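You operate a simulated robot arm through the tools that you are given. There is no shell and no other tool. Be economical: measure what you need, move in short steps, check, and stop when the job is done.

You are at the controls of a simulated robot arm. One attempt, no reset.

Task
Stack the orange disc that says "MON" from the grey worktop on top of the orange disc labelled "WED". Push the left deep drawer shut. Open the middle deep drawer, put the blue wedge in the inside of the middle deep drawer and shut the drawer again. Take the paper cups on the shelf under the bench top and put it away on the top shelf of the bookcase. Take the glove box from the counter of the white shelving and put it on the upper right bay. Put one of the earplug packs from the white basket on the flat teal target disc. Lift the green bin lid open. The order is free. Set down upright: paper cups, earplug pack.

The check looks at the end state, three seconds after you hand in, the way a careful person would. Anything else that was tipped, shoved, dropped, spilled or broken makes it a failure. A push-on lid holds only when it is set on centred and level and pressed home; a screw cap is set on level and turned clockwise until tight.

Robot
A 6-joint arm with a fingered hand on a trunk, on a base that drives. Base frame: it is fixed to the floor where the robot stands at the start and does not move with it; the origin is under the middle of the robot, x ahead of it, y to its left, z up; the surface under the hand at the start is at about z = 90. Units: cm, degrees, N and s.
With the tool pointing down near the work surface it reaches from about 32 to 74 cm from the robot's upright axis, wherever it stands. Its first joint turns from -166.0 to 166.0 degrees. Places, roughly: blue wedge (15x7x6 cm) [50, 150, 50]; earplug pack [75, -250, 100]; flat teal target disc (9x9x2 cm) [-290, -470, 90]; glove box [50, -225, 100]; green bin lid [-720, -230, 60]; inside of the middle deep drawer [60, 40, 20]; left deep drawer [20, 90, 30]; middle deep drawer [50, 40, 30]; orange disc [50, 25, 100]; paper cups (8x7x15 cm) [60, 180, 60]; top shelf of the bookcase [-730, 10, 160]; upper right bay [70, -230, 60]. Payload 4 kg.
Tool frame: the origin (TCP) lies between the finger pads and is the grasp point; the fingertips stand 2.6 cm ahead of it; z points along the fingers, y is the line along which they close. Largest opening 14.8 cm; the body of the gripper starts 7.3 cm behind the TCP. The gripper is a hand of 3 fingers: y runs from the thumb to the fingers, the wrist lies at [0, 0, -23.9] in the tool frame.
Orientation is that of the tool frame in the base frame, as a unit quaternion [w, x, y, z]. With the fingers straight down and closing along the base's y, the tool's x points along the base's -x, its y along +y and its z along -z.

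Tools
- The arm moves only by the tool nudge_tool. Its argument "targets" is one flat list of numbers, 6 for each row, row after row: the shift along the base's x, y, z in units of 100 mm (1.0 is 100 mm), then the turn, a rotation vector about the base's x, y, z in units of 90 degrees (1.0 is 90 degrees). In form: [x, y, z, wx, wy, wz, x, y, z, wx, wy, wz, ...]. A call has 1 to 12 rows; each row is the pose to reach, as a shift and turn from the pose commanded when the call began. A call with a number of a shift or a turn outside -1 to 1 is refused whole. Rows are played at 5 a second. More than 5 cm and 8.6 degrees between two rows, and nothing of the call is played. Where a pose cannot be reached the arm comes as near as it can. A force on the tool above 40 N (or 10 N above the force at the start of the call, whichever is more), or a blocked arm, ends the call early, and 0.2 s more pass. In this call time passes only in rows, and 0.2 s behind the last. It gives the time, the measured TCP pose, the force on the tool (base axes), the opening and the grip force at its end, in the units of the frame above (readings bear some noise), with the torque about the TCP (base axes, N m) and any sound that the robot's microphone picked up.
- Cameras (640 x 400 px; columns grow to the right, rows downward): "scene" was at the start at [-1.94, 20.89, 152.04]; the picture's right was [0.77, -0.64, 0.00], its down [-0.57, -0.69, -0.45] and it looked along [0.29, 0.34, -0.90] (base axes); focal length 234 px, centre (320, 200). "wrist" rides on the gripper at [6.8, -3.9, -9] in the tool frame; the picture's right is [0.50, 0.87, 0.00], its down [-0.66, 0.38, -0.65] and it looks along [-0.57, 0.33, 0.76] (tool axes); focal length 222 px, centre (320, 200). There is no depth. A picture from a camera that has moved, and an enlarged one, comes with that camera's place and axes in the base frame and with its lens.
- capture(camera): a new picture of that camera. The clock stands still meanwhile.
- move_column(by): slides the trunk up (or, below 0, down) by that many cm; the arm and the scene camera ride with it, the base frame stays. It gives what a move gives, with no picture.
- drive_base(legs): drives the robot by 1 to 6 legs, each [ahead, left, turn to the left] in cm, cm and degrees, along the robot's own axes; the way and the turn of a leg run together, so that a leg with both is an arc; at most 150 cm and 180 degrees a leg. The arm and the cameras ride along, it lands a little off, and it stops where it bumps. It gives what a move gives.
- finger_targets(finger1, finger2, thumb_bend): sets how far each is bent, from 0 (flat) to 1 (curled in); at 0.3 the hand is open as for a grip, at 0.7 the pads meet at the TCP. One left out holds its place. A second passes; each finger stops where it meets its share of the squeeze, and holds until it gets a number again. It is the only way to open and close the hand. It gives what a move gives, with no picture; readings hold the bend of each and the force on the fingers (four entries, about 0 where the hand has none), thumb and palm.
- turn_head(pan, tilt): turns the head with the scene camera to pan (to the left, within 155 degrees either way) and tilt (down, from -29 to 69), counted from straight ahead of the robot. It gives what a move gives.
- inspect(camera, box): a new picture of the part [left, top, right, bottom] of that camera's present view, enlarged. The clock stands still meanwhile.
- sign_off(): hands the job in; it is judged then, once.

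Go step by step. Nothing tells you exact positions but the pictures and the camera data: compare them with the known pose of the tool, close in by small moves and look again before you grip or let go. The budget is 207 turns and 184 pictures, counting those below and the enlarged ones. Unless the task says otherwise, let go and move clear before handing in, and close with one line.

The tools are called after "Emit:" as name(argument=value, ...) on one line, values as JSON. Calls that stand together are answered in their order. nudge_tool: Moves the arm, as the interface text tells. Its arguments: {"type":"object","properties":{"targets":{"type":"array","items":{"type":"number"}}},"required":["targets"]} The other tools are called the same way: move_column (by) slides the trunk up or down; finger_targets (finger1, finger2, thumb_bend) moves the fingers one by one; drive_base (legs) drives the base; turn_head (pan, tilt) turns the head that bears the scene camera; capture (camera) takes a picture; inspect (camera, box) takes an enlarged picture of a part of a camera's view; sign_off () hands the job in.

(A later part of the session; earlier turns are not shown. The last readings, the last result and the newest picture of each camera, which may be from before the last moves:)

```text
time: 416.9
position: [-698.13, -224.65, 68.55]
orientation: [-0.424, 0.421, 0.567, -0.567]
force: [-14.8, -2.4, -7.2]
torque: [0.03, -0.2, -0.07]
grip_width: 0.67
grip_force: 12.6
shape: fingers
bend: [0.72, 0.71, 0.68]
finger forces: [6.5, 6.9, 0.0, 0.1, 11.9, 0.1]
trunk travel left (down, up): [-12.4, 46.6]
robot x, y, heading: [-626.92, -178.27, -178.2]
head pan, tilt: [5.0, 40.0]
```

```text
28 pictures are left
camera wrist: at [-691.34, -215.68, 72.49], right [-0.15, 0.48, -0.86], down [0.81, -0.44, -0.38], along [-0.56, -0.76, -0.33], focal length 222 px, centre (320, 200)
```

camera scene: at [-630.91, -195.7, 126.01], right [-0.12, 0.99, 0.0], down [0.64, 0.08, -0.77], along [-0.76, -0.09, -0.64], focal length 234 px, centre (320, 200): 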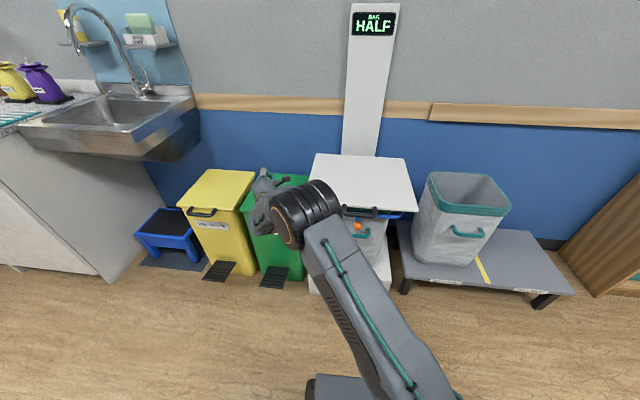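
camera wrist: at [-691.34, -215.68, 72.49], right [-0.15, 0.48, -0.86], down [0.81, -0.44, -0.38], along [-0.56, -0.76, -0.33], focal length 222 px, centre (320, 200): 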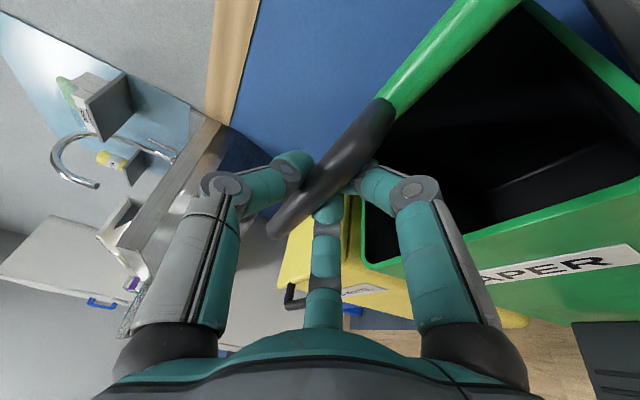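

The lid is coming up nicely with a steady grip. I'll continue along the arc to about 45°.

Emit:
move_column(by=4)

Emit:
drive_base(legs=[[1.5, 0, 0]])

Emit:
move_column(by=4)

Emit:
drive_base(legs=[[1.8, 0, 0]])

Emit:
move_column(by=3.4)

Emit:
drive_base(legs=[[2.5, 0, 0]])

Emit:
move_column(by=3.2)

Emit:
drive_base(legs=[[2.7, 0, 0]])

Emit:
capture(camera="scene")

```text
time: 417.7
position: [-698.02, -224.63, 72.53]
orientation: [-0.424, 0.421, 0.568, -0.567]
force: [-14.6, 0.5, -8.4]
torque: [0.1, -0.21, -0.05]
grip_width: 0.71
grip_force: 13.0
shape: fingers
bend: [0.72, 0.72, 0.68]
finger forces: [7.1, 7.5, 0.1, 0.1, 11.7, 0.0]
trunk travel left (down, up): [-16.4, 42.6]
robot x, y, heading: [-626.8, -178.76, -177.9]
head pan, tilt: [5.0, 40.0]
```

```text
time: 418.5
position: [-699.57, -224.63, 72.61]
orientation: [-0.424, 0.422, 0.567, -0.567]
force: [-14.9, 1.2, -9.3]
torque: [0.07, -0.24, -0.05]
grip_width: 0.68
grip_force: 13.5
shape: fingers
bend: [0.72, 0.72, 0.68]
finger forces: [7.5, 7.7, 0.0, 0.0, 11.6, 0.0]
trunk travel left (down, up): [-16.4, 42.6]
robot x, y, heading: [-628.41, -178.67, -178.0]
head pan, tilt: [5.0, 40.0]
```

```text
time: 419.3
position: [-699.63, -224.62, 76.47]
orientation: [-0.424, 0.422, 0.568, -0.566]
force: [-12.9, -0.8, -9.9]
torque: [0.08, -0.27, -0.05]
grip_width: 0.71
grip_force: 14.3
shape: fingers
bend: [0.72, 0.72, 0.68]
finger forces: [8.1, 8.5, 0.0, 0.0, 11.3, 0.1]
trunk travel left (down, up): [-20.4, 38.6]
robot x, y, heading: [-628.29, -178.8, -177.9]
head pan, tilt: [5.0, 40.0]
```

```text
time: 420.1
position: [-701.52, -224.78, 76.55]
orientation: [-0.424, 0.42, 0.568, -0.567]
force: [-12.3, 3.2, -10.4]
torque: [0.05, -0.24, -0.12]
grip_width: 0.73
grip_force: 14.3
shape: fingers
bend: [0.72, 0.72, 0.68]
finger forces: [8.5, 8.9, 0.0, 0.1, 11.0, 0.0]
trunk travel left (down, up): [-20.4, 38.6]
robot x, y, heading: [-630.22, -178.72, -177.8]
head pan, tilt: [5.0, 40.0]
```

```text
time: 420.9
position: [-701.47, -224.6, 79.93]
orientation: [-0.425, 0.422, 0.567, -0.566]
force: [-12.2, 1.2, -12.9]
torque: [0.07, -0.25, -0.07]
grip_width: 0.79
grip_force: 14.7
shape: fingers
bend: [0.72, 0.72, 0.68]
finger forces: [9.1, 9.2, 0.0, 0.1, 11.1, 0.0]
trunk travel left (down, up): [-23.8, 35.2]
robot x, y, heading: [-630.45, -179.06, -178.1]
head pan, tilt: [5.0, 40.0]
```

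```text
time: 421.7
position: [-703.97, -224.75, 79.96]
orientation: [-0.424, 0.422, 0.567, -0.566]
force: [-12.8, 4.5, -12.0]
torque: [0.05, -0.23, -0.1]
grip_width: 0.81
grip_force: 14.1
shape: fingers
bend: [0.72, 0.72, 0.68]
finger forces: [9.6, 9.8, 0.1, 0.1, 10.4, 0.0]
trunk travel left (down, up): [-23.8, 35.2]
robot x, y, heading: [-632.71, -178.92, -177.8]
head pan, tilt: [5.0, 40.0]
```

```text
time: 422.5
position: [-703.99, -224.59, 82.99]
orientation: [-0.423, 0.422, 0.568, -0.566]
force: [-11.9, 2.4, -15.1]
torque: [0.07, -0.27, -0.07]
grip_width: 0.86
grip_force: 15.4
shape: fingers
bend: [0.72, 0.72, 0.68]
finger forces: [10.6, 10.1, 0.0, 0.0, 10.8, 0.1]
trunk travel left (down, up): [-27.0, 32.0]
robot x, y, heading: [-632.51, -179.06, -178.3]
head pan, tilt: [5.0, 40.0]
```

```text
time: 423.3
position: [-706.78, -224.73, 82.96]
orientation: [-0.425, 0.422, 0.567, -0.566]
force: [-10.6, 9.8, -14.6]
torque: [-0.01, -0.32, -0.26]
grip_width: 0.95
grip_force: 17.8
shape: fingers
bend: [0.72, 0.72, 0.68]
finger forces: [13.7, 12.0, 0.0, 0.0, 10.3, 0.0]
trunk travel left (down, up): [-27.0, 32.0]
robot x, y, heading: [-635.38, -179.26, -178.0]
head pan, tilt: [5.0, 40.0]
```

```text
27 pictures are left
camera scene: at [-637.37, -195.95, 132.1], right [-0.12, 0.99, 0.0], down [0.64, 0.08, -0.76], along [-0.76, -0.09, -0.64], focal length 234 px, centre (320, 200)
```

scene: 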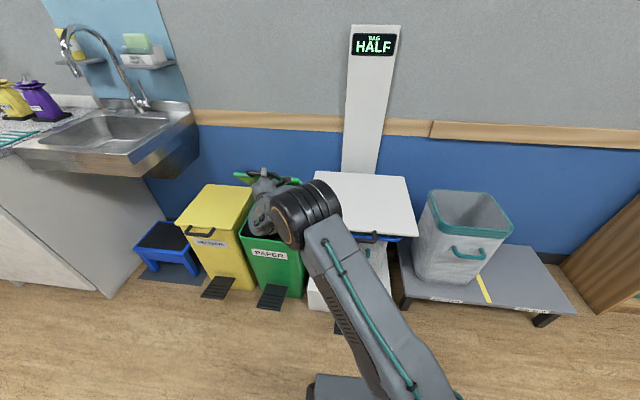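

The lid is at about 50°. I'll continue to about 75°, watching that the base stays clear of the neighbouring pedal.

Emit:
move_column(by=2.8)

Emit:
drive_base(legs=[[3.2, 0, 0]])

Emit:
move_column(by=2.6)

Emit:
drive_base(legs=[[3.3, 0, 0]])

Emit:
move_column(by=1.7)

Emit:
drive_base(legs=[[3.8, 0, 0]])

Emit:
move_column(by=1.5)

Emit:
capture(camera="wrist")

```text
time: 424.0
position: [-706.75, -224.65, 85.63]
orientation: [-0.424, 0.423, 0.568, -0.564]
force: [-9.5, 9.7, -15.9]
torque: [-0.11, -0.34, -0.59]
grip_width: 1.11
grip_force: 25.4
shape: fingers
bend: [0.72, 0.71, 0.68]
finger forces: [24.9, 15.4, 0.0, 0.0, 10.1, 0.0]
trunk travel left (down, up): [-29.8, 29.2]
robot x, y, heading: [-635.41, -178.92, -178.1]
head pan, tilt: [5.0, 40.0]
```

```text
time: 424.9
position: [-709.8, -224.8, 85.79]
orientation: [-0.425, 0.423, 0.567, -0.565]
force: [-8.5, 10.7, -17.2]
torque: [-0.15, -0.3, -0.52]
grip_width: 1.22
grip_force: 25.1
shape: fingers
bend: [0.64, 0.71, 0.69]
finger forces: [23.9, 16.6, 0.1, 0.1, 8.8, 0.0]
trunk travel left (down, up): [-29.8, 29.2]
robot x, y, heading: [-638.73, -178.93, -177.8]
head pan, tilt: [5.0, 40.0]
```

```text
time: 425.6
position: [-709.87, -224.75, 88.19]
orientation: [-0.423, 0.423, 0.569, -0.565]
force: [-7.4, 9.5, -18.9]
torque: [-0.08, -0.36, -0.52]
grip_width: 1.32
grip_force: 24.3
shape: fingers
bend: [0.63, 0.71, 0.68]
finger forces: [25.0, 16.6, 0.1, 0.0, 7.8, 0.0]
trunk travel left (down, up): [-32.4, 26.6]
robot x, y, heading: [-638.5, -179.14, -177.9]
head pan, tilt: [5.0, 40.0]
```

```text
time: 426.4
position: [-713.21, -224.88, 88.33]
orientation: [-0.423, 0.422, 0.568, -0.566]
force: [-6.5, 9.0, -20.2]
torque: [-0.03, -0.27, -0.29]
grip_width: 1.33
grip_force: 22.4
shape: fingers
bend: [0.63, 0.71, 0.69]
finger forces: [20.1, 16.8, 0.1, 0.1, 7.3, 0.0]
trunk travel left (down, up): [-32.4, 26.6]
robot x, y, heading: [-642.14, -179.14, -177.8]
head pan, tilt: [5.0, 40.0]
```

```text
time: 427.1
position: [-713.21, -224.89, 89.9]
orientation: [-0.424, 0.423, 0.569, -0.563]
force: [-6.6, 9.0, -20.4]
torque: [0.05, -0.37, -0.36]
grip_width: 1.4
grip_force: 23.1
shape: fingers
bend: [0.62, 0.71, 0.69]
finger forces: [22.4, 17.1, 0.0, 0.0, 6.8, 0.1]
trunk travel left (down, up): [-34.1, 24.9]
robot x, y, heading: [-642.05, -179.22, -178.1]
head pan, tilt: [5.0, 40.0]
```

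```text
time: 427.9
position: [-717.04, -225.06, 89.87]
orientation: [-0.424, 0.423, 0.568, -0.564]
force: [-7.3, 4.7, -22.8]
torque: [0.07, -0.37, -0.03]
grip_width: 1.41
grip_force: 20.4
shape: fingers
bend: [0.62, 0.71, 0.71]
finger forces: [16.7, 17.1, 0.1, 0.0, 6.1, 0.1]
trunk travel left (down, up): [-34.1, 24.9]
robot x, y, heading: [-645.88, -179.16, -178.2]
head pan, tilt: [5.0, 40.0]
```

```text
time: 428.6
position: [-717.12, -225.0, 91.18]
orientation: [-0.424, 0.423, 0.57, -0.563]
force: [-6.4, 3.7, -23.5]
torque: [0.12, -0.41, -0.03]
grip_width: 1.45
grip_force: 19.5
shape: fingers
bend: [0.62, 0.71, 0.71]
finger forces: [17.5, 17.2, 0.0, 0.0, 5.4, 0.0]
trunk travel left (down, up): [-35.6, 23.4]
robot x, y, heading: [-645.78, -179.18, -177.8]
head pan, tilt: [5.0, 40.0]
```

```text
26 pictures are left
camera wrist: at [-710.34, -216.1, 95.21], right [-0.14, 0.49, -0.86], down [0.81, -0.44, -0.38], along [-0.56, -0.75, -0.34], focal length 222 px, centre (320, 200)
```

wrist: 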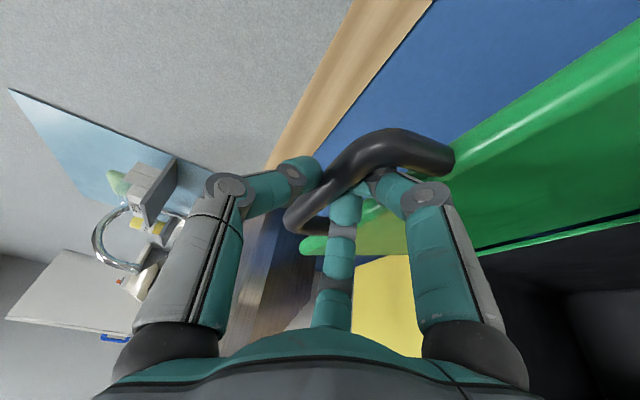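

The arc is flattening: the bar pulls down on the hand, so I'll stop raising and just go forward.

Emit:
drive_base(legs=[[3.2, 0, 0]])

Emit:
drive_base(legs=[[2.6, 0, 0]])

Emit:
nudge_tool(targets=[-0.12, 0, 0, 0, 0, 0, -0.24, 0, 0, 0, 0, 0, -0.36, 0, 0, 0, 0, 0])

Emit:
capture(camera="scene")

```text
time: 429.4
position: [-720.25, -225.27, 91.26]
orientation: [-0.424, 0.422, 0.57, -0.564]
force: [-4.9, 5.5, -25.6]
torque: [0.09, -0.46, -0.04]
grip_width: 1.47
grip_force: 19.9
shape: fingers
bend: [0.61, 0.71, 0.72]
finger forces: [17.8, 17.7, 0.0, 0.0, 4.8, 0.0]
trunk travel left (down, up): [-35.6, 23.4]
robot x, y, heading: [-648.98, -179.21, -178.1]
head pan, tilt: [5.0, 40.0]
```

```text
time: 430.2
position: [-722.88, -225.16, 91.09]
orientation: [-0.423, 0.423, 0.57, -0.562]
force: [-5.7, 5.0, -27.3]
torque: [0.11, -0.44, -0.06]
grip_width: 1.52
grip_force: 20.2
shape: fingers
bend: [0.61, 0.65, 0.72]
finger forces: [18.2, 17.9, 0.1, 0.1, 4.2, 0.1]
trunk travel left (down, up): [-35.6, 23.4]
robot x, y, heading: [-651.25, -179.6, -177.8]
head pan, tilt: [5.0, 40.0]
```

```text
time: 431.0
position: [-726.51, -225.26, 90.54]
orientation: [-0.423, 0.425, 0.572, -0.56]
force: [-4.0, 4.8, -29.9]
torque: [0.11, -0.52, -0.04]
grip_width: 1.52
grip_force: 20.3
shape: fingers
bend: [0.61, 0.65, 0.72]
finger forces: [18.9, 18.1, 0.0, 0.1, 3.5, 0.0]
trunk travel left (down, up): [-35.6, 23.4]
robot x, y, heading: [-651.45, -179.56, -178.2]
head pan, tilt: [5.0, 40.0]
```

```text
25 pictures are left
camera scene: at [-653.67, -196.63, 140.68], right [-0.12, 0.99, 0.0], down [0.64, 0.08, -0.76], along [-0.76, -0.09, -0.64], focal length 234 px, centre (320, 200)
```

scene: 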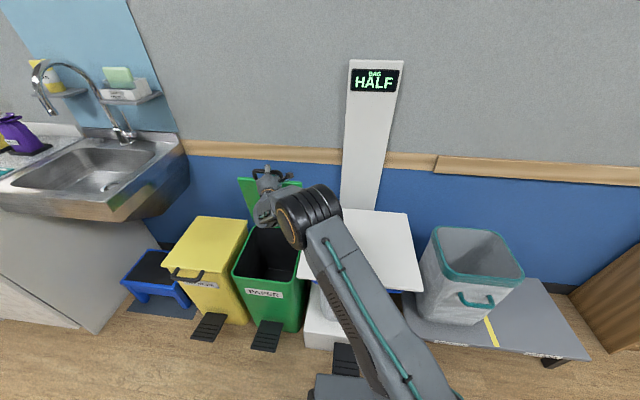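

The lid is nearly vertical. I'll relax the height a bit and push on past vertical with the arm.

Emit:
move_column(by=-1.2)

Emit:
nudge_tool(targets=[-0.15, 0, 0, 0, 0, 0, -0.3, 0, 0, 0, 0, 0, -0.45, 0, -0.02, 0, 0, 0, -0.6, 0, -0.04, 0, 0, 0])

Emit:
nudge_tool(targets=[-0.15, 0, -0.03, 0, 0, 0, -0.3, 0, -0.06, 0, 0, 0, -0.4, 0, -0.1, 0, 0, 0])

Emit:
capture(camera="wrist")

```text
time: 431.6
position: [-726.46, -225.21, 89.83]
orientation: [-0.425, 0.424, 0.569, -0.562]
force: [-2.5, 5.2, -17.2]
torque: [0.06, -0.27, -0.05]
grip_width: 1.5
grip_force: 19.1
shape: fingers
bend: [0.62, 0.71, 0.72]
finger forces: [15.1, 14.3, 0.1, 0.0, 9.1, 0.1]
trunk travel left (down, up): [-34.4, 24.6]
robot x, y, heading: [-651.75, -179.24, -178.2]
head pan, tilt: [5.0, 40.0]
```

```text
time: 432.6
position: [-732.45, -225.32, 89.69]
orientation: [-0.425, 0.424, 0.568, -0.563]
force: [-0.2, 9.9, -5.4]
torque: [-0.07, -0.08, -0.15]
grip_width: 1.47
grip_force: 19.0
shape: fingers
bend: [0.63, 0.72, 0.66]
finger forces: [12.6, 11.4, 0.0, 0.0, 14.4, 0.1]
trunk travel left (down, up): [-34.4, 24.6]
robot x, y, heading: [-651.31, -179.4, -177.9]
head pan, tilt: [5.0, 40.0]
```

```text
time: 433.4
position: [-736.07, -225.53, 88.93]
orientation: [-0.425, 0.421, 0.569, -0.565]
force: [11.7, 2.1, 7.8]
torque: [-0.06, 0.29, 0.07]
grip_width: 1.48
grip_force: 19.5
shape: fingers
bend: [0.65, 0.73, 0.67]
finger forces: [9.9, 10.7, 0.0, 0.0, 19.0, 0.0]
trunk travel left (down, up): [-34.4, 24.6]
robot x, y, heading: [-651.58, -179.37, -178.0]
head pan, tilt: [5.0, 40.0]
```

```text
24 pictures are left
camera wrist: at [-729.34, -216.52, 92.97], right [-0.14, 0.49, -0.86], down [0.81, -0.44, -0.38], along [-0.56, -0.76, -0.33], focal length 222 px, centre (320, 200)
```

wrist: 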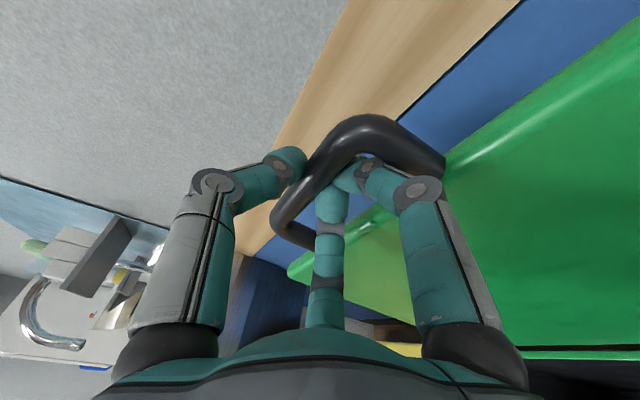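

The lid met its stop past vertical. I'll open the fingers and see whether it stays.

Emit:
finger_targets(finger1=0.4, finger2=0.4, thumb_bend=0.4)

Emit:
drive_base(legs=[[-14, 0, 0]])

Emit:
capture(camera="scene")

```text
time: 434.4
position: [-736.08, -225.38, 88.67]
orientation: [-0.426, 0.422, 0.569, -0.563]
force: [12.4, -8.8, 4.0]
torque: [-0.26, -0.23, -0.42]
grip_width: 6.26
grip_force: 10.7
shape: fingers
bend: [0.7, 0.44, 0.4]
finger forces: [16.2, 5.6, 0.0, 0.1, 0.1, 0.0]
trunk travel left (down, up): [-34.4, 24.6]
robot x, y, heading: [-651.49, -179.6, -178.3]
head pan, tilt: [5.0, 40.0]
```

```text
time: 435.7
position: [-722.43, -225.41, 88.6]
orientation: [-0.422, 0.421, 0.572, -0.564]
force: [-0.7, -0.3, 0.0]
torque: [0.01, 0.01, 0.0]
grip_width: 9.5
grip_force: 0.0
shape: fingers
bend: [0.4, 0.4, 0.4]
finger forces: [0.0, 0.1, 0.0, 0.0, 0.1, 0.0]
trunk travel left (down, up): [-34.4, 24.6]
robot x, y, heading: [-638.18, -178.9, -177.7]
head pan, tilt: [5.0, 40.0]
```

```text
23 pictures are left
camera scene: at [-639.69, -196.0, 139.51], right [-0.13, 0.99, 0.0], down [0.64, 0.08, -0.77], along [-0.76, -0.1, -0.64], focal length 234 px, centre (320, 200)
```

scene: 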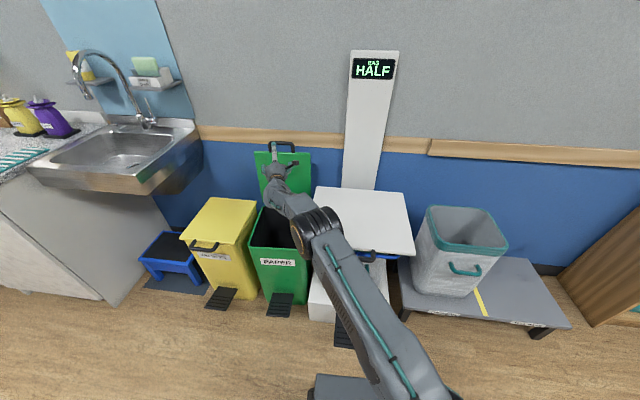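

The green lid stands open by itself. Next are the glove box and the earplugs at the white shelving near the start. I'll retract and raise the hand, then retrace the wide route.

Emit:
drive_base(legs=[[-25, 0, -2.2]])

Emit:
move_column(by=23)

Emit:
nudge_tool(targets=[0.25, 0, 0, 0, 0, 0, 0.5, 0, 0, 0, 0, 0, 0.75, 0, 0, 0, 0, 0, 1, 0, 0, 0, 0, 0])

Emit:
nudge_tool(targets=[0.25, 0, 0, 0, 0, 0, 0.5, 0, 0, 0, 0, 0, 0.75, 0, 0, 0, 0, 0, 1, 0, 0, 0, 0, 0])

Emit:
drive_base(legs=[[0, -150, 0], [0, -150, 0], [0, -150, 0], [0, -25, 0]])

```text
time: 437.5
position: [-700.14, -222.02, 88.6]
orientation: [-0.432, 0.43, 0.564, -0.557]
force: [0.8, -0.5, 0.2]
torque: [-0.02, 0.02, -0.01]
grip_width: 9.47
grip_force: 0.0
shape: fingers
bend: [0.4, 0.4, 0.4]
finger forces: [0.0, 0.0, 0.0, 0.1, 0.0, 0.1]
trunk travel left (down, up): [-34.4, 24.6]
robot x, y, heading: [-614.17, -178.45, -179.7]
head pan, tilt: [5.0, 40.0]
```

```text
time: 439.9
position: [-700.1, -221.99, 111.54]
orientation: [-0.432, 0.43, 0.563, -0.558]
force: [0.3, -0.3, 0.0]
torque: [-0.03, -0.01, -0.01]
grip_width: 9.43
grip_force: 0.1
shape: fingers
bend: [0.4, 0.4, 0.4]
finger forces: [0.0, 0.0, 0.0, 0.0, 0.1, 0.0]
trunk travel left (down, up): [-57.4, 1.6]
robot x, y, heading: [-614.1, -178.42, -179.6]
head pan, tilt: [5.0, 40.0]
```

```text
time: 440.9
position: [-690.22, -222.01, 111.44]
orientation: [-0.432, 0.43, 0.564, -0.558]
force: [0.3, -0.5, 0.2]
torque: [0.04, -0.02, -0.02]
grip_width: 9.49
grip_force: 0.1
shape: fingers
bend: [0.4, 0.4, 0.4]
finger forces: [0.0, 0.1, 0.0, 0.0, 0.0, 0.0]
trunk travel left (down, up): [-57.4, 1.6]
robot x, y, heading: [-614.07, -178.6, -179.4]
head pan, tilt: [5.0, 40.0]
```

```text
time: 441.9
position: [-680.22, -222.08, 112.06]
orientation: [-0.433, 0.435, 0.563, -0.554]
force: [0.5, -0.4, 0.4]
torque: [-0.02, 0.02, -0.01]
grip_width: 9.48
grip_force: 0.1
shape: fingers
bend: [0.4, 0.4, 0.4]
finger forces: [0.1, 0.0, 0.0, 0.0, 0.0, 0.0]
out of reach, approached as far as the arm can: row 3, 4
trunk travel left (down, up): [-57.4, 1.6]
robot x, y, heading: [-613.81, -178.59, -179.5]
head pan, tilt: [5.0, 40.0]
```

```text
time: 465.0
position: [-686.7, 255.97, 111.93]
orientation: [-0.428, 0.43, 0.567, -0.558]
force: [0.9, 0.0, -0.7]
torque: [-0.01, 0.03, -0.04]
grip_width: 9.47
grip_force: 0.0
shape: fingers
bend: [0.4, 0.4, 0.4]
finger forces: [0.1, 0.0, 0.0, 0.0, 0.0, 0.1]
trunk travel left (down, up): [-57.4, 1.6]
robot x, y, heading: [-621.52, 300.83, -178.5]
head pan, tilt: [5.0, 40.0]
```

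Emit:
drive_base(legs=[[0, 0, -1.5], [-150, 0, 0], [-130, 0, 0]])

Emit:
drive_base(legs=[[-150, 0, 0], [-110, 0, 0]])

Emit:
drive_base(legs=[[0, 0, 90], [0, 0, 90]])

```text
time: 478.9
position: [-410.56, 256.31, 111.82]
orientation: [-0.446, 0.447, 0.553, -0.543]
force: [-0.2, -0.6, 0.3]
torque: [-0.01, 0.01, -0.01]
grip_width: 9.46
grip_force: 0.0
shape: fingers
bend: [0.4, 0.4, 0.4]
finger forces: [0.0, 0.0, 0.1, 0.0, 0.0, 0.0]
trunk travel left (down, up): [-57.4, 1.6]
robot x, y, heading: [-342.56, 297.1, 177.9]
head pan, tilt: [5.0, 40.0]
```

```text
time: 491.7
position: [-147.74, 243.68, 111.77]
orientation: [-0.447, 0.448, 0.552, -0.543]
force: [0.3, -0.2, -0.7]
torque: [-0.01, -0.01, -0.04]
grip_width: 9.45
grip_force: 0.1
shape: fingers
bend: [0.4, 0.4, 0.4]
finger forces: [0.0, 0.0, 0.0, 0.0, 0.0, 0.0]
trunk travel left (down, up): [-57.4, 1.6]
robot x, y, heading: [-79.37, 283.84, 177.4]
head pan, tilt: [5.0, 40.0]
```

```text
time: 499.7
position: [-10.77, 323.54, 111.83]
orientation: [-0.54, 0.549, -0.451, 0.45]
force: [-0.1, -0.5, -0.9]
torque: [-0.01, -0.01, 0.01]
grip_width: 9.5
grip_force: 0.1
shape: fingers
bend: [0.4, 0.4, 0.4]
finger forces: [0.0, 0.0, 0.1, 0.0, 0.0, 0.1]
trunk travel left (down, up): [-57.4, 1.6]
robot x, y, heading: [-79.44, 284.29, -3.1]
head pan, tilt: [5.0, 40.0]
```

Emit:
drive_base(legs=[[15, 0, 3.1], [0, -150, 0], [0, -90, 0], [16, 0, 0], [0, -150, 0], [0, -60, 0]])

Emit:
turn_head(pan=-20, tilt=30)

Emit:
capture(camera="scene")

```text
time: 523.7
position: [21.84, -124.72, 111.89]
orientation: [-0.559, 0.57, -0.426, 0.425]
force: [0.8, -0.5, 0.4]
torque: [0.06, -0.01, -0.02]
grip_width: 9.5
grip_force: 0.1
shape: fingers
bend: [0.4, 0.4, 0.4]
finger forces: [0.1, 0.0, 0.0, 0.0, 0.0, 0.0]
trunk travel left (down, up): [-57.4, 1.6]
robot x, y, heading: [-43.5, -170.24, 1.9]
head pan, tilt: [5.0, 40.0]
```

```text
time: 524.6
position: [21.84, -124.65, 111.9]
orientation: [-0.56, 0.569, -0.426, 0.425]
force: [-0.2, -0.4, 0.6]
torque: [-0.01, 0.0, 0.05]
grip_width: 9.46
grip_force: 0.2
shape: fingers
bend: [0.4, 0.4, 0.4]
finger forces: [0.0, 0.0, 0.0, 0.1, 0.0, 0.0]
trunk travel left (down, up): [-57.4, 1.6]
robot x, y, heading: [-43.23, -170.17, 2.0]
head pan, tilt: [-20.0, 30.0]
```

```text
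22 pictures are left
camera scene: at [-40.99, -157.14, 164.04], right [-0.31, -0.95, 0.0], down [-0.48, 0.15, -0.87], along [0.82, -0.27, -0.5], focal length 234 px, centre (320, 200)
```

scene: 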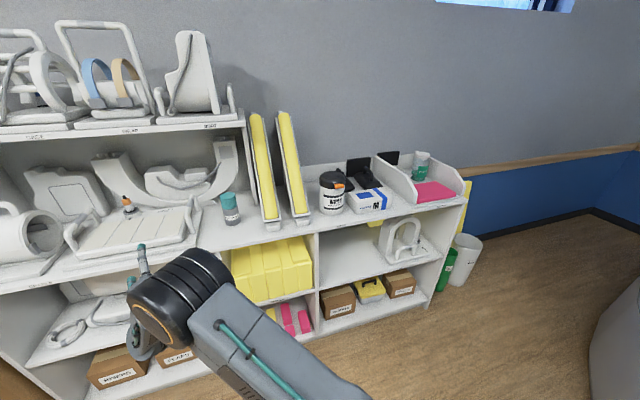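

I see the counter with a blue-white box (likely the glove box), a white tray at the right, and the upper right bay below. I'll zoom in.

Emit:
inspect(camera="scene", box=[300, 140, 480, 310])

```text
2.35 times, centred on (390, 225) of scene
camera zoom: at [-40.99, -157.14, 164.04], right [-0.31, -0.95, 0.0], down [-0.48, 0.15, -0.87], along [0.82, -0.27, -0.5], focal length 551 px, centre (155, 141)
```

zoom: 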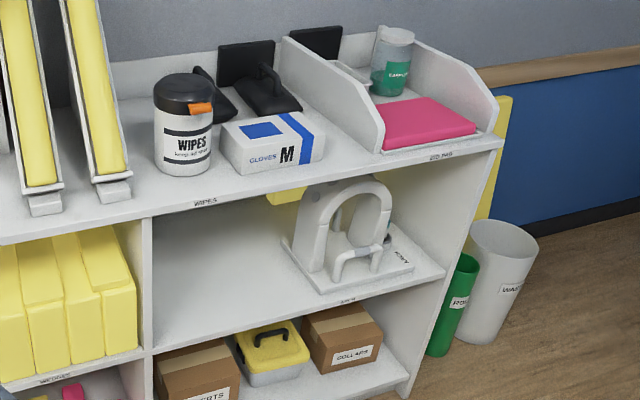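

Emit:
inspect(camera="scene", box=[370, 140, 470, 215])

```text
5.33 times, centred on (420, 178) of scene
camera zoom: at [-40.99, -157.14, 164.04], right [-0.31, -0.95, 0.0], down [-0.48, 0.15, -0.87], along [0.82, -0.27, -0.5], focal length 1249 px, centre (-213, 320)
```

zoom: 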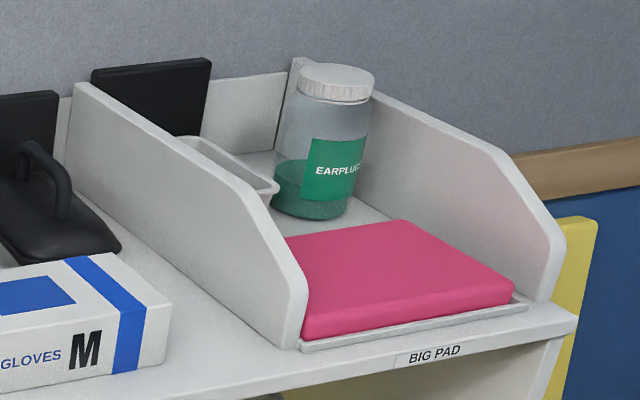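

The glove box ("GLOVES M") sits near [65, −222] on the counter, and a small white basket stands behind the divider to its right. The upper right bay below has free space left of the white coil. I'll turn the hand straight down, move in front, and look from above with the wrist camera.

Emit:
nudge_tool(targets=[0, 0, 0, 0, 0, -0.09, 0, 0, 0, 0, 0, -0.18])

Emit:
nudge_tool(targets=[0, 0, 0, 0, 0.085, 0, 0, 0, 0, 0, 0.17, 0, 0, 0, 0, 0, 0.255, 0, 0, 0, 0, 0, 0.34, 0, 0, 0, 0, 0, 0.425, 0, 0, 0, 0, 0, 0.51, 0, 0, 0, 0, 0, 0.595, 0, 0, 0, 0, 0, 0.68, 0, 0, 0, 0, 0, 0.765, 0, 0, 0, 0, 0, 0.85, 0, 0, 0, 0, 0, 0.93, 0, 0, 0, 0, 0, 1, 0])

Emit:
nudge_tool(targets=[0, -0.1, 0.2, 0, 0, 0, 0, -0.2, 0.4, 0, 0, 0, 0, -0.3, 0.6, 0, 0, 0, 0, -0.3, 0.8, 0, 0, 0])

Emit:
drive_base(legs=[[0, -80, -1.9]])

Emit:
drive_base(legs=[[22, 0, 0]])

Emit:
capture(camera="wrist")

```text
time: 525.2
position: [21.78, -124.61, 111.7]
orientation: [-0.493, 0.504, -0.503, 0.5]
force: [0.4, -0.2, 0.4]
torque: [0.02, 0.01, 0.02]
grip_width: 9.47
grip_force: 0.1
shape: fingers
bend: [0.4, 0.4, 0.4]
finger forces: [0.1, 0.0, 0.1, 0.0, 0.1, 0.1]
trunk travel left (down, up): [-57.4, 1.6]
robot x, y, heading: [-42.98, -170.07, 1.9]
head pan, tilt: [-20.0, 30.0]
```

```text
time: 527.8
position: [15.14, -129.03, 109.84]
orientation: [0.006, -0.707, 0.707, -0.006]
force: [0.2, -0.5, 0.3]
torque: [0.04, 0.0, 0.02]
grip_width: 9.49
grip_force: 0.1
shape: fingers
bend: [0.4, 0.4, 0.4]
finger forces: [0.0, 0.0, 0.0, 0.1, 0.1, 0.0]
out of reach, approached as far as the arm can: row 10, 11, 12
trunk travel left (down, up): [-57.4, 1.6]
robot x, y, heading: [-43.13, -170.15, 2.1]
head pan, tilt: [-20.0, 30.0]
```

```text
time: 528.8
position: [11.73, -132.29, 115.02]
orientation: [0.0, -0.706, 0.708, 0.0]
force: [-0.2, 0.0, -0.5]
torque: [-0.01, -0.01, 0.01]
grip_width: 9.49
grip_force: 0.0
shape: fingers
bend: [0.4, 0.4, 0.4]
finger forces: [0.0, 0.1, 0.1, 0.0, 0.0, 0.1]
out of reach, approached as far as the arm can: row 1, 2, 3, 4
trunk travel left (down, up): [-57.4, 1.6]
robot x, y, heading: [-42.92, -170.14, 2.0]
head pan, tilt: [-20.0, 30.0]
```

```text
time: 532.0
position: [19.62, -192.67, 115.11]
orientation: [-0.001, -0.65, 0.76, -0.001]
force: [0.2, 0.8, -0.4]
torque: [-0.06, 0.0, 0.0]
grip_width: 9.5
grip_force: 0.0
shape: fingers
bend: [0.4, 0.4, 0.4]
finger forces: [0.0, 0.1, 0.0, 0.1, 0.0, 0.0]
trunk travel left (down, up): [-57.4, 1.6]
robot x, y, heading: [-40.09, -221.75, -6.4]
head pan, tilt: [-20.0, 30.0]
stopped in leg 1: the robot was blocked; the commanded pose is now the measured one
```

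```text
time: 533.7
position: [40.97, -195.51, 115.03]
orientation: [0.0, -0.649, 0.761, -0.001]
force: [-2.5, -0.2, 0.9]
torque: [0.03, -0.09, -0.05]
grip_width: 9.4
grip_force: 1.1
shape: fingers
bend: [0.4, 0.4, 0.4]
finger forces: [0.1, 0.0, 0.0, 0.0, 2.9, 0.0]
trunk travel left (down, up): [-57.4, 1.6]
robot x, y, heading: [-18.93, -224.65, -6.8]
head pan, tilt: [-20.0, 30.0]
```

```text
19 pictures are left
camera wrist: at [43.86, -202.8, 124.17], right [-0.93, -0.36, 0.0], down [-0.27, 0.71, 0.65], along [-0.23, 0.61, -0.76], focal length 222 px, centre (320, 200)
```

wrist: 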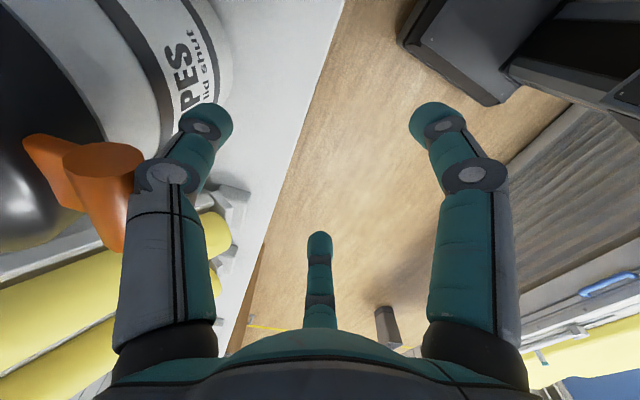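

The thumb is lightly touching the WIPES canister. I'll back away at once; the base was also blocked on its right earlier.

Emit:
drive_base(legs=[[-10, 0, 0]])

Emit:
turn_head(pan=-110, tilt=45)

Emit:
capture(camera="scene")

Emit:
turn_head(pan=-10, tilt=40)

Emit:
capture(camera="scene")

```text
time: 534.8
position: [31.08, -194.18, 115.22]
orientation: [0.0, -0.65, 0.76, 0.0]
force: [-0.4, 0.3, -0.4]
torque: [0.04, -0.01, -0.04]
grip_width: 9.5
grip_force: 0.1
shape: fingers
bend: [0.4, 0.4, 0.4]
finger forces: [0.1, 0.0, 0.1, 0.1, 0.0, 0.0]
trunk travel left (down, up): [-57.4, 1.6]
robot x, y, heading: [-29.18, -223.02, -6.6]
head pan, tilt: [-20.0, 30.0]
```

```text
time: 536.5
position: [31.26, -194.3, 115.17]
orientation: [-0.001, -0.65, 0.76, -0.001]
force: [0.1, 0.6, 0.2]
torque: [-0.02, -0.01, 0.02]
grip_width: 9.46
grip_force: 0.1
shape: fingers
bend: [0.4, 0.4, 0.4]
finger forces: [0.1, 0.1, 0.1, 0.0, 0.1, 0.0]
trunk travel left (down, up): [-57.4, 1.6]
robot x, y, heading: [-29.18, -223.22, -6.5]
head pan, tilt: [-110.0, 45.0]
```

```text
18 pictures are left
camera scene: at [-36.42, -213.96, 161.79], right [-0.89, 0.45, 0.0], down [0.32, 0.63, -0.71], along [-0.32, -0.63, -0.71], focal length 234 px, centre (320, 200)
```

scene: 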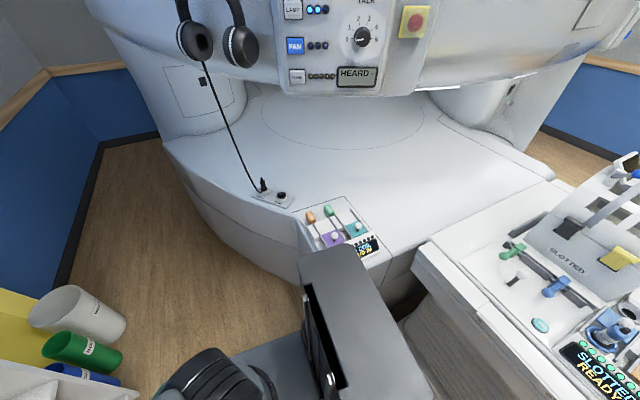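

```text
time: 538.2
position: [31.19, -194.22, 115.09]
orientation: [0.0, -0.65, 0.76, -0.001]
force: [0.8, -0.1, 0.3]
torque: [0.01, -0.02, 0.0]
grip_width: 9.47
grip_force: 0.1
shape: fingers
bend: [0.4, 0.4, 0.4]
finger forces: [0.1, 0.0, 0.0, 0.1, 0.0, 0.0]
trunk travel left (down, up): [-57.4, 1.6]
robot x, y, heading: [-28.2, -223.27, -6.6]
head pan, tilt: [-10.0, 40.0]
```

```text
17 pictures are left
camera scene: at [-24.64, -209.12, 162.51], right [-0.29, -0.96, 0.0], down [-0.62, 0.18, -0.77], along [0.73, -0.22, -0.64], focal length 234 px, centre (320, 200)
```

scene: 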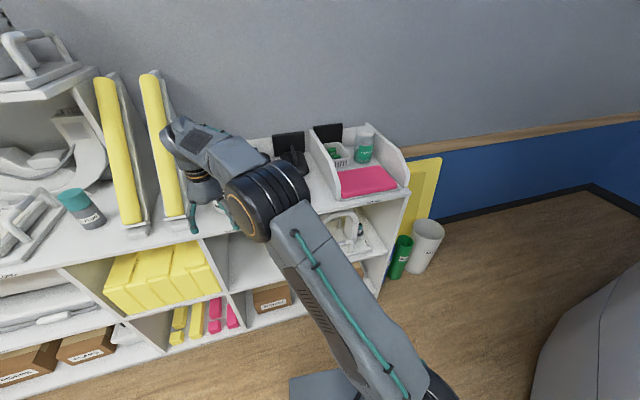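

Now I have the layout: counter z≈94 with its front edge at x≈44, the glove box about x 53.5–64, y −209 to −231, the WIPES can near [62, −198], and the white basket near [85, −252]. I'll square up, shift right, then move forward over the glove box and look down.

Emit:
drive_base(legs=[[0, 0, 6.6], [0, -20, 0]])

Emit:
move_column(by=1.6)

Emit:
drive_base(legs=[[22, 0, 0]])

Emit:
capture(camera="wrist")

```text
time: 540.4
position: [27.7, -208.44, 115.19]
orientation: [-0.001, -0.691, 0.723, -0.001]
force: [-0.4, -0.5, -1.0]
torque: [0.04, 0.03, 0.01]
grip_width: 9.44
grip_force: 0.1
shape: fingers
bend: [0.4, 0.4, 0.4]
finger forces: [0.0, 0.0, 0.0, 0.0, 0.1, 0.1]
trunk travel left (down, up): [-57.4, 1.6]
robot x, y, heading: [-29.0, -243.98, -0.5]
head pan, tilt: [-10.0, 40.0]
```

```text
time: 541.0
position: [27.7, -208.39, 116.64]
orientation: [0.0, -0.689, 0.725, -0.001]
force: [0.2, -0.1, -0.2]
torque: [0.02, -0.01, 0.0]
grip_width: 9.48
grip_force: 0.0
shape: fingers
bend: [0.4, 0.4, 0.4]
finger forces: [0.0, 0.1, 0.1, 0.0, 0.0, 0.1]
trunk travel left (down, up): [-59.0, 0.0]
robot x, y, heading: [-28.75, -243.77, -0.6]
head pan, tilt: [-10.0, 40.0]
```

```text
time: 542.7
position: [50.62, -209.0, 116.69]
orientation: [0.0, -0.686, 0.727, 0.0]
force: [-0.3, 0.5, 0.0]
torque: [0.03, -0.02, -0.04]
grip_width: 9.49
grip_force: 0.0
shape: fingers
bend: [0.4, 0.4, 0.4]
finger forces: [0.0, 0.0, 0.0, 0.1, 0.0, 0.0]
trunk travel left (down, up): [-59.0, 0.0]
robot x, y, heading: [-6.57, -243.92, -0.9]
head pan, tilt: [-10.0, 40.0]
```

```text
16 pictures are left
camera wrist: at [54.09, -216.13, 125.75], right [-0.89, -0.45, 0.0], down [-0.34, 0.68, 0.65], along [-0.29, 0.58, -0.76], focal length 222 px, centre (320, 200)
```

wrist: 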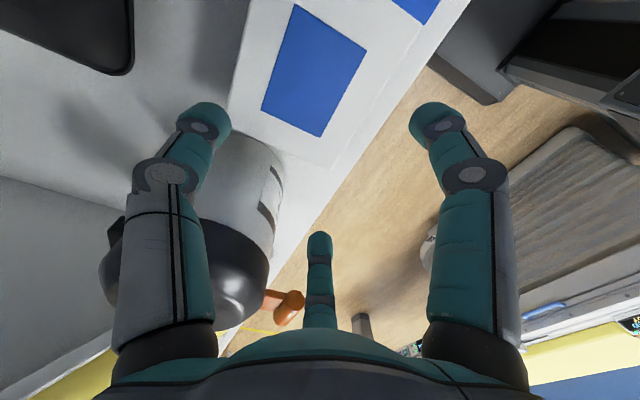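

From above, the glove box spans about x 47–59 and y −204 to −226, with free space behind it. I'll open wide, shift right 6 cm, lower around it, and close.

Emit:
finger_targets(finger1=0.3, finger2=0.3, thumb_bend=0.3)

Emit:
drive_base(legs=[[-0.6, -6, 0.6]])

Emit:
move_column(by=-9)

Emit:
capture(camera="wrist")

```text
time: 543.7
position: [50.53, -209.08, 116.82]
orientation: [-0.001, -0.686, 0.727, -0.001]
force: [-0.5, 0.1, 0.2]
torque: [0.0, 0.01, 0.01]
grip_width: 12.63
grip_force: 0.0
shape: fingers
bend: [0.3, 0.3, 0.3]
finger forces: [0.0, 0.1, 0.1, 0.1, 0.0, 0.0]
trunk travel left (down, up): [-59.0, 0.0]
robot x, y, heading: [-6.04, -244.02, -0.8]
head pan, tilt: [-10.0, 40.0]
```

```text
time: 544.7
position: [49.37, -214.5, 116.83]
orientation: [-0.001, -0.69, 0.724, 0.0]
force: [-0.3, 0.3, 0.5]
torque: [0.0, 0.0, 0.01]
grip_width: 12.63
grip_force: 0.0
shape: fingers
bend: [0.3, 0.3, 0.3]
finger forces: [0.1, 0.0, 0.1, 0.1, 0.0, 0.1]
trunk travel left (down, up): [-59.0, 0.0]
robot x, y, heading: [-6.73, -249.91, -0.2]
head pan, tilt: [-10.0, 40.0]
```

```text
time: 546.0
position: [49.38, -214.39, 107.8]
orientation: [0.0, -0.691, 0.723, -0.001]
force: [-1.1, 0.0, 5.2]
torque: [-0.02, -0.44, 0.06]
grip_width: 12.77
grip_force: 2.8
shape: fingers
bend: [0.3, 0.3, 0.29]
finger forces: [0.0, 0.0, 0.0, 0.0, 5.7, 0.0]
trunk travel left (down, up): [-50.0, 9.0]
robot x, y, heading: [-7.11, -250.02, -0.3]
head pan, tilt: [-10.0, 40.0]
```

```text
15 pictures are left
camera wrist: at [53.01, -221.44, 116.89], right [-0.89, -0.46, 0.0], down [-0.35, 0.67, 0.65], along [-0.3, 0.58, -0.76], focal length 222 px, centre (320, 200)
```

wrist: 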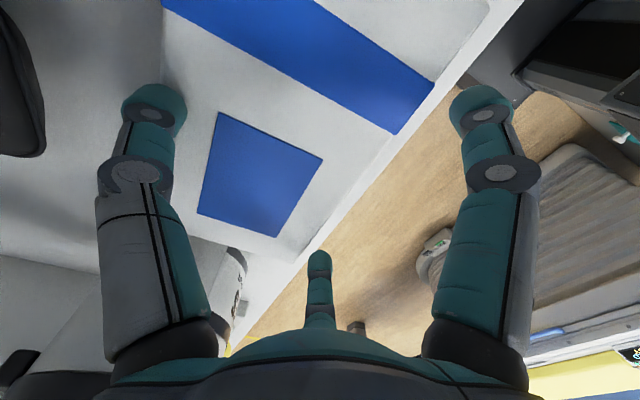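

The thumb just touched the box's top, so the box is taller than thought (top z≈105). I'll raise 2 cm, move 1.6 cm forward, open the thumb a bit more, and lower around it.

Emit:
move_column(by=2.5)

Emit:
finger_targets(finger1=0.3, finger2=0.3, thumb_bend=0.24)

Emit:
drive_base(legs=[[1.6, 0, 0]])

Emit:
move_column(by=-5)

Emit:
move_column(by=-5)

Emit:
finger_targets(finger1=0.55, finger2=0.55, thumb_bend=0.55)

```text
time: 546.7
position: [49.5, -214.38, 110.18]
orientation: [0.0, -0.69, 0.724, 0.0]
force: [0.0, -0.6, -0.3]
torque: [-0.01, 0.02, 0.02]
grip_width: 12.68
grip_force: 0.1
shape: fingers
bend: [0.3, 0.3, 0.3]
finger forces: [0.0, 0.0, 0.0, 0.0, 0.0, 0.0]
trunk travel left (down, up): [-52.5, 6.5]
robot x, y, heading: [-6.96, -249.9, -0.2]
head pan, tilt: [-10.0, 40.0]
```

```text
time: 547.7
position: [49.44, -214.43, 110.17]
orientation: [0.0, -0.69, 0.723, -0.001]
force: [-0.5, 0.2, 0.0]
torque: [0.02, -0.01, -0.01]
grip_width: 13.26
grip_force: 0.0
shape: fingers
bend: [0.3, 0.3, 0.24]
finger forces: [0.0, 0.0, 0.0, 0.0, 0.1, 0.1]
trunk travel left (down, up): [-52.5, 6.5]
robot x, y, heading: [-7.16, -250.19, -0.1]
head pan, tilt: [-10.0, 40.0]
```

```text
time: 548.4
position: [51.06, -214.48, 110.27]
orientation: [-0.001, -0.691, 0.723, -0.001]
force: [-0.2, 0.2, 0.2]
torque: [-0.02, 0.01, 0.0]
grip_width: 13.26
grip_force: 0.2
shape: fingers
bend: [0.3, 0.3, 0.24]
finger forces: [0.1, 0.0, 0.1, 0.0, 0.0, 0.0]
trunk travel left (down, up): [-52.5, 6.5]
robot x, y, heading: [-5.67, -249.84, -0.2]
head pan, tilt: [-10.0, 40.0]
```

```text
time: 549.1
position: [51.33, -214.55, 107.5]
orientation: [0.008, -0.688, 0.725, -0.002]
force: [1.2, -2.9, 16.4]
torque: [1.13, 0.64, -0.03]
grip_width: 13.45
grip_force: 8.1
shape: fingers
bend: [0.29, 0.24, 0.24]
finger forces: [0.7, 15.9, 0.0, 0.0, 0.0, 0.0]
trunk travel left (down, up): [-48.9, 10.1]
robot x, y, heading: [-5.67, -249.9, -0.5]
head pan, tilt: [-10.0, 40.0]
stopped: the force on the tool passed its limit at 47 N (the readings are from after the stop); the commanded pose is now the measured one
```

```text
time: 549.5
position: [51.4, -214.75, 107.29]
orientation: [0.014, -0.688, 0.725, -0.003]
force: [0.5, -5.1, 18.1]
torque: [1.42, 0.74, 0.06]
grip_width: 13.48
grip_force: 9.0
shape: fingers
bend: [0.29, 0.21, 0.24]
finger forces: [0.7, 18.0, 0.1, 0.0, 0.0, 0.1]
trunk travel left (down, up): [-48.2, 10.8]
robot x, y, heading: [-5.34, -249.95, -0.3]
head pan, tilt: [-10.0, 40.0]
stopped: the force on the tool passed its limit at 44 N (the readings are from after the stop); the commanded pose is now the measured one
```

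```text
time: 550.5
position: [51.43, -214.81, 107.34]
orientation: [0.013, -0.688, 0.725, -0.005]
force: [10.0, -5.7, 33.2]
torque: [1.38, -0.29, -0.03]
grip_width: 12.1
grip_force: 23.3
shape: fingers
bend: [0.35, 0.21, 0.35]
finger forces: [6.8, 19.3, 0.0, 0.0, 19.6, 0.1]
trunk travel left (down, up): [-48.2, 10.8]
robot x, y, heading: [-5.23, -250.04, -0.4]
head pan, tilt: [-10.0, 40.0]
```

One finger landed on the box's top because the box is yawed about 11°. I'll open, raise, rotate the hand to match, re-centre, and lower in small steps.

Emit:
finger_targets(finger1=0.29, finger2=0.29, thumb_bend=0.24)

Emit:
move_column(by=5)

Emit:
nudge_tool(targets=[-0.06, -0.04, 0, 0, 0, -0.045, -0.11, -0.07, 0, 0, 0, -0.093])

Emit:
capture(camera="wrist")

```text
time: 551.5
position: [51.34, -214.66, 107.19]
orientation: [0.01, -0.688, 0.726, -0.002]
force: [-0.1, -2.1, 15.4]
torque: [1.32, 0.66, 0.0]
grip_width: 13.55
grip_force: 8.7
shape: fingers
bend: [0.28, 0.18, 0.24]
finger forces: [0.6, 15.9, 0.0, 0.1, 0.1, 0.0]
trunk travel left (down, up): [-48.2, 10.8]
robot x, y, heading: [-5.22, -250.47, -0.4]
head pan, tilt: [-10.0, 40.0]
```

```text
time: 552.4
position: [51.45, -214.62, 112.07]
orientation: [0.009, -0.688, 0.726, -0.003]
force: [-0.1, -0.3, -0.2]
torque: [0.0, -0.02, 0.01]
grip_width: 13.5
grip_force: 0.0
shape: fingers
bend: [0.28, 0.28, 0.24]
finger forces: [0.0, 0.0, 0.0, 0.1, 0.0, 0.0]
trunk travel left (down, up): [-53.2, 5.8]
robot x, y, heading: [-5.34, -249.87, -0.3]
head pan, tilt: [-10.0, 40.0]
```

```text
time: 553.0
position: [50.28, -215.33, 111.93]
orientation: [0.012, -0.634, 0.774, -0.003]
force: [0.0, 0.3, -0.7]
torque: [0.0, -0.02, 0.01]
grip_width: 13.51
grip_force: 0.0
shape: fingers
bend: [0.28, 0.28, 0.24]
finger forces: [0.0, 0.0, 0.1, 0.1, 0.0, 0.0]
trunk travel left (down, up): [-53.2, 5.8]
robot x, y, heading: [-5.25, -249.62, -0.2]
head pan, tilt: [-10.0, 40.0]
```

```text
14 pictures are left
camera wrist: at [52.56, -222.89, 120.99], right [-0.95, -0.32, -0.02], down [-0.25, 0.71, 0.65], along [-0.19, 0.63, -0.76], focal length 222 px, centre (320, 200)
```

wrist: 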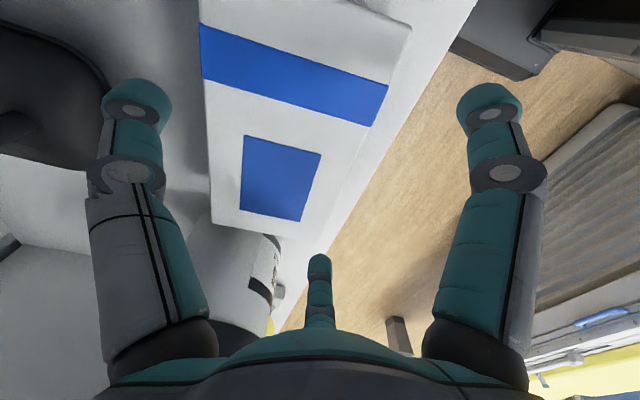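

The box is now square (x 47.5–58.7), so I'll rotate the hand back square too and lower around it.

Emit:
nudge_tool(targets=[0.01, 0, 0, 0, 0, 0.06, 0.02, 0, 0, -0.008, -0.008, 0.12])

Emit:
move_column(by=-6)

Emit:
move_column(by=-5.5)

```text
time: 553.6
position: [50.43, -215.28, 112.04]
orientation: [0.013, -0.703, 0.711, -0.012]
force: [0.1, 0.3, -0.6]
torque: [0.01, 0.02, -0.01]
grip_width: 13.5
grip_force: 0.1
shape: fingers
bend: [0.28, 0.28, 0.24]
finger forces: [0.0, 0.0, 0.0, 0.0, 0.0, 0.0]
trunk travel left (down, up): [-53.2, 5.8]
robot x, y, heading: [-5.29, -249.45, -0.3]
head pan, tilt: [-10.0, 40.0]
```

```text
time: 554.6
position: [50.57, -215.26, 105.96]
orientation: [0.012, -0.703, 0.711, -0.012]
force: [-0.7, 0.0, 0.9]
torque: [0.04, -0.02, 0.18]
grip_width: 13.75
grip_force: 2.0
shape: fingers
bend: [0.28, 0.26, 0.22]
finger forces: [0.0, 2.5, 0.0, 0.0, 1.8, 0.0]
trunk travel left (down, up): [-47.2, 11.8]
robot x, y, heading: [-5.03, -250.03, -0.5]
head pan, tilt: [-10.0, 40.0]
```

```text
time: 555.3
position: [50.63, -215.28, 102.97]
orientation: [0.022, -0.704, 0.709, -0.014]
force: [-0.9, -0.7, 20.7]
torque: [0.12, -1.63, 0.29]
grip_width: 15.02
grip_force: 17.2
shape: fingers
bend: [0.28, 0.21, 0.16]
finger forces: [1.5, 12.0, 0.1, 0.1, 22.0, 0.0]
trunk travel left (down, up): [-43.3, 15.7]
robot x, y, heading: [-5.03, -249.85, -0.3]
head pan, tilt: [-10.0, 40.0]
stopped: the force on the tool passed its limit at 46 N (the readings are from after the stop); the commanded pose is now the measured one
```

The digits are now down along both faces and tight. I'll close here and try a lift.

Emit:
finger_targets(finger1=0.4, finger2=0.4, thumb_bend=0.3)

Emit:
move_column(by=3)

Emit:
capture(camera="wrist")

```text
time: 556.3
position: [50.4, -215.44, 103.05]
orientation: [0.021, -0.704, 0.71, -0.014]
force: [-1.1, 0.0, 34.7]
torque: [0.17, -1.53, 0.2]
grip_width: 14.4
grip_force: 26.6
shape: fingers
bend: [0.34, 0.21, 0.18]
finger forces: [8.8, 14.1, 0.1, 0.0, 29.6, 0.0]
trunk travel left (down, up): [-43.3, 15.7]
robot x, y, heading: [-5.18, -249.84, -0.1]
head pan, tilt: [-10.0, 40.0]
```

```text
time: 557.0
position: [50.6, -215.22, 105.42]
orientation: [0.017, -0.704, 0.71, -0.014]
force: [-0.3, 0.2, -3.8]
torque: [-0.06, 0.1, -0.01]
grip_width: 13.47
grip_force: 11.2
shape: fingers
bend: [0.36, 0.29, 0.23]
finger forces: [5.3, 6.2, 0.0, 0.0, 10.9, 0.0]
trunk travel left (down, up): [-46.3, 12.7]
robot x, y, heading: [-5.67, -249.75, -0.5]
head pan, tilt: [-10.0, 40.0]
```

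```text
13 pictures are left
camera wrist: at [54.12, -222.18, 114.67], right [-0.87, -0.49, -0.04], down [-0.4, 0.66, 0.64], along [-0.29, 0.57, -0.77], focal length 222 px, centre (320, 200)
```

wrist: 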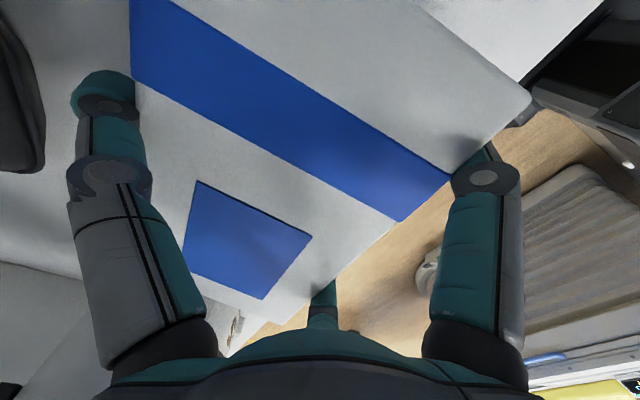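

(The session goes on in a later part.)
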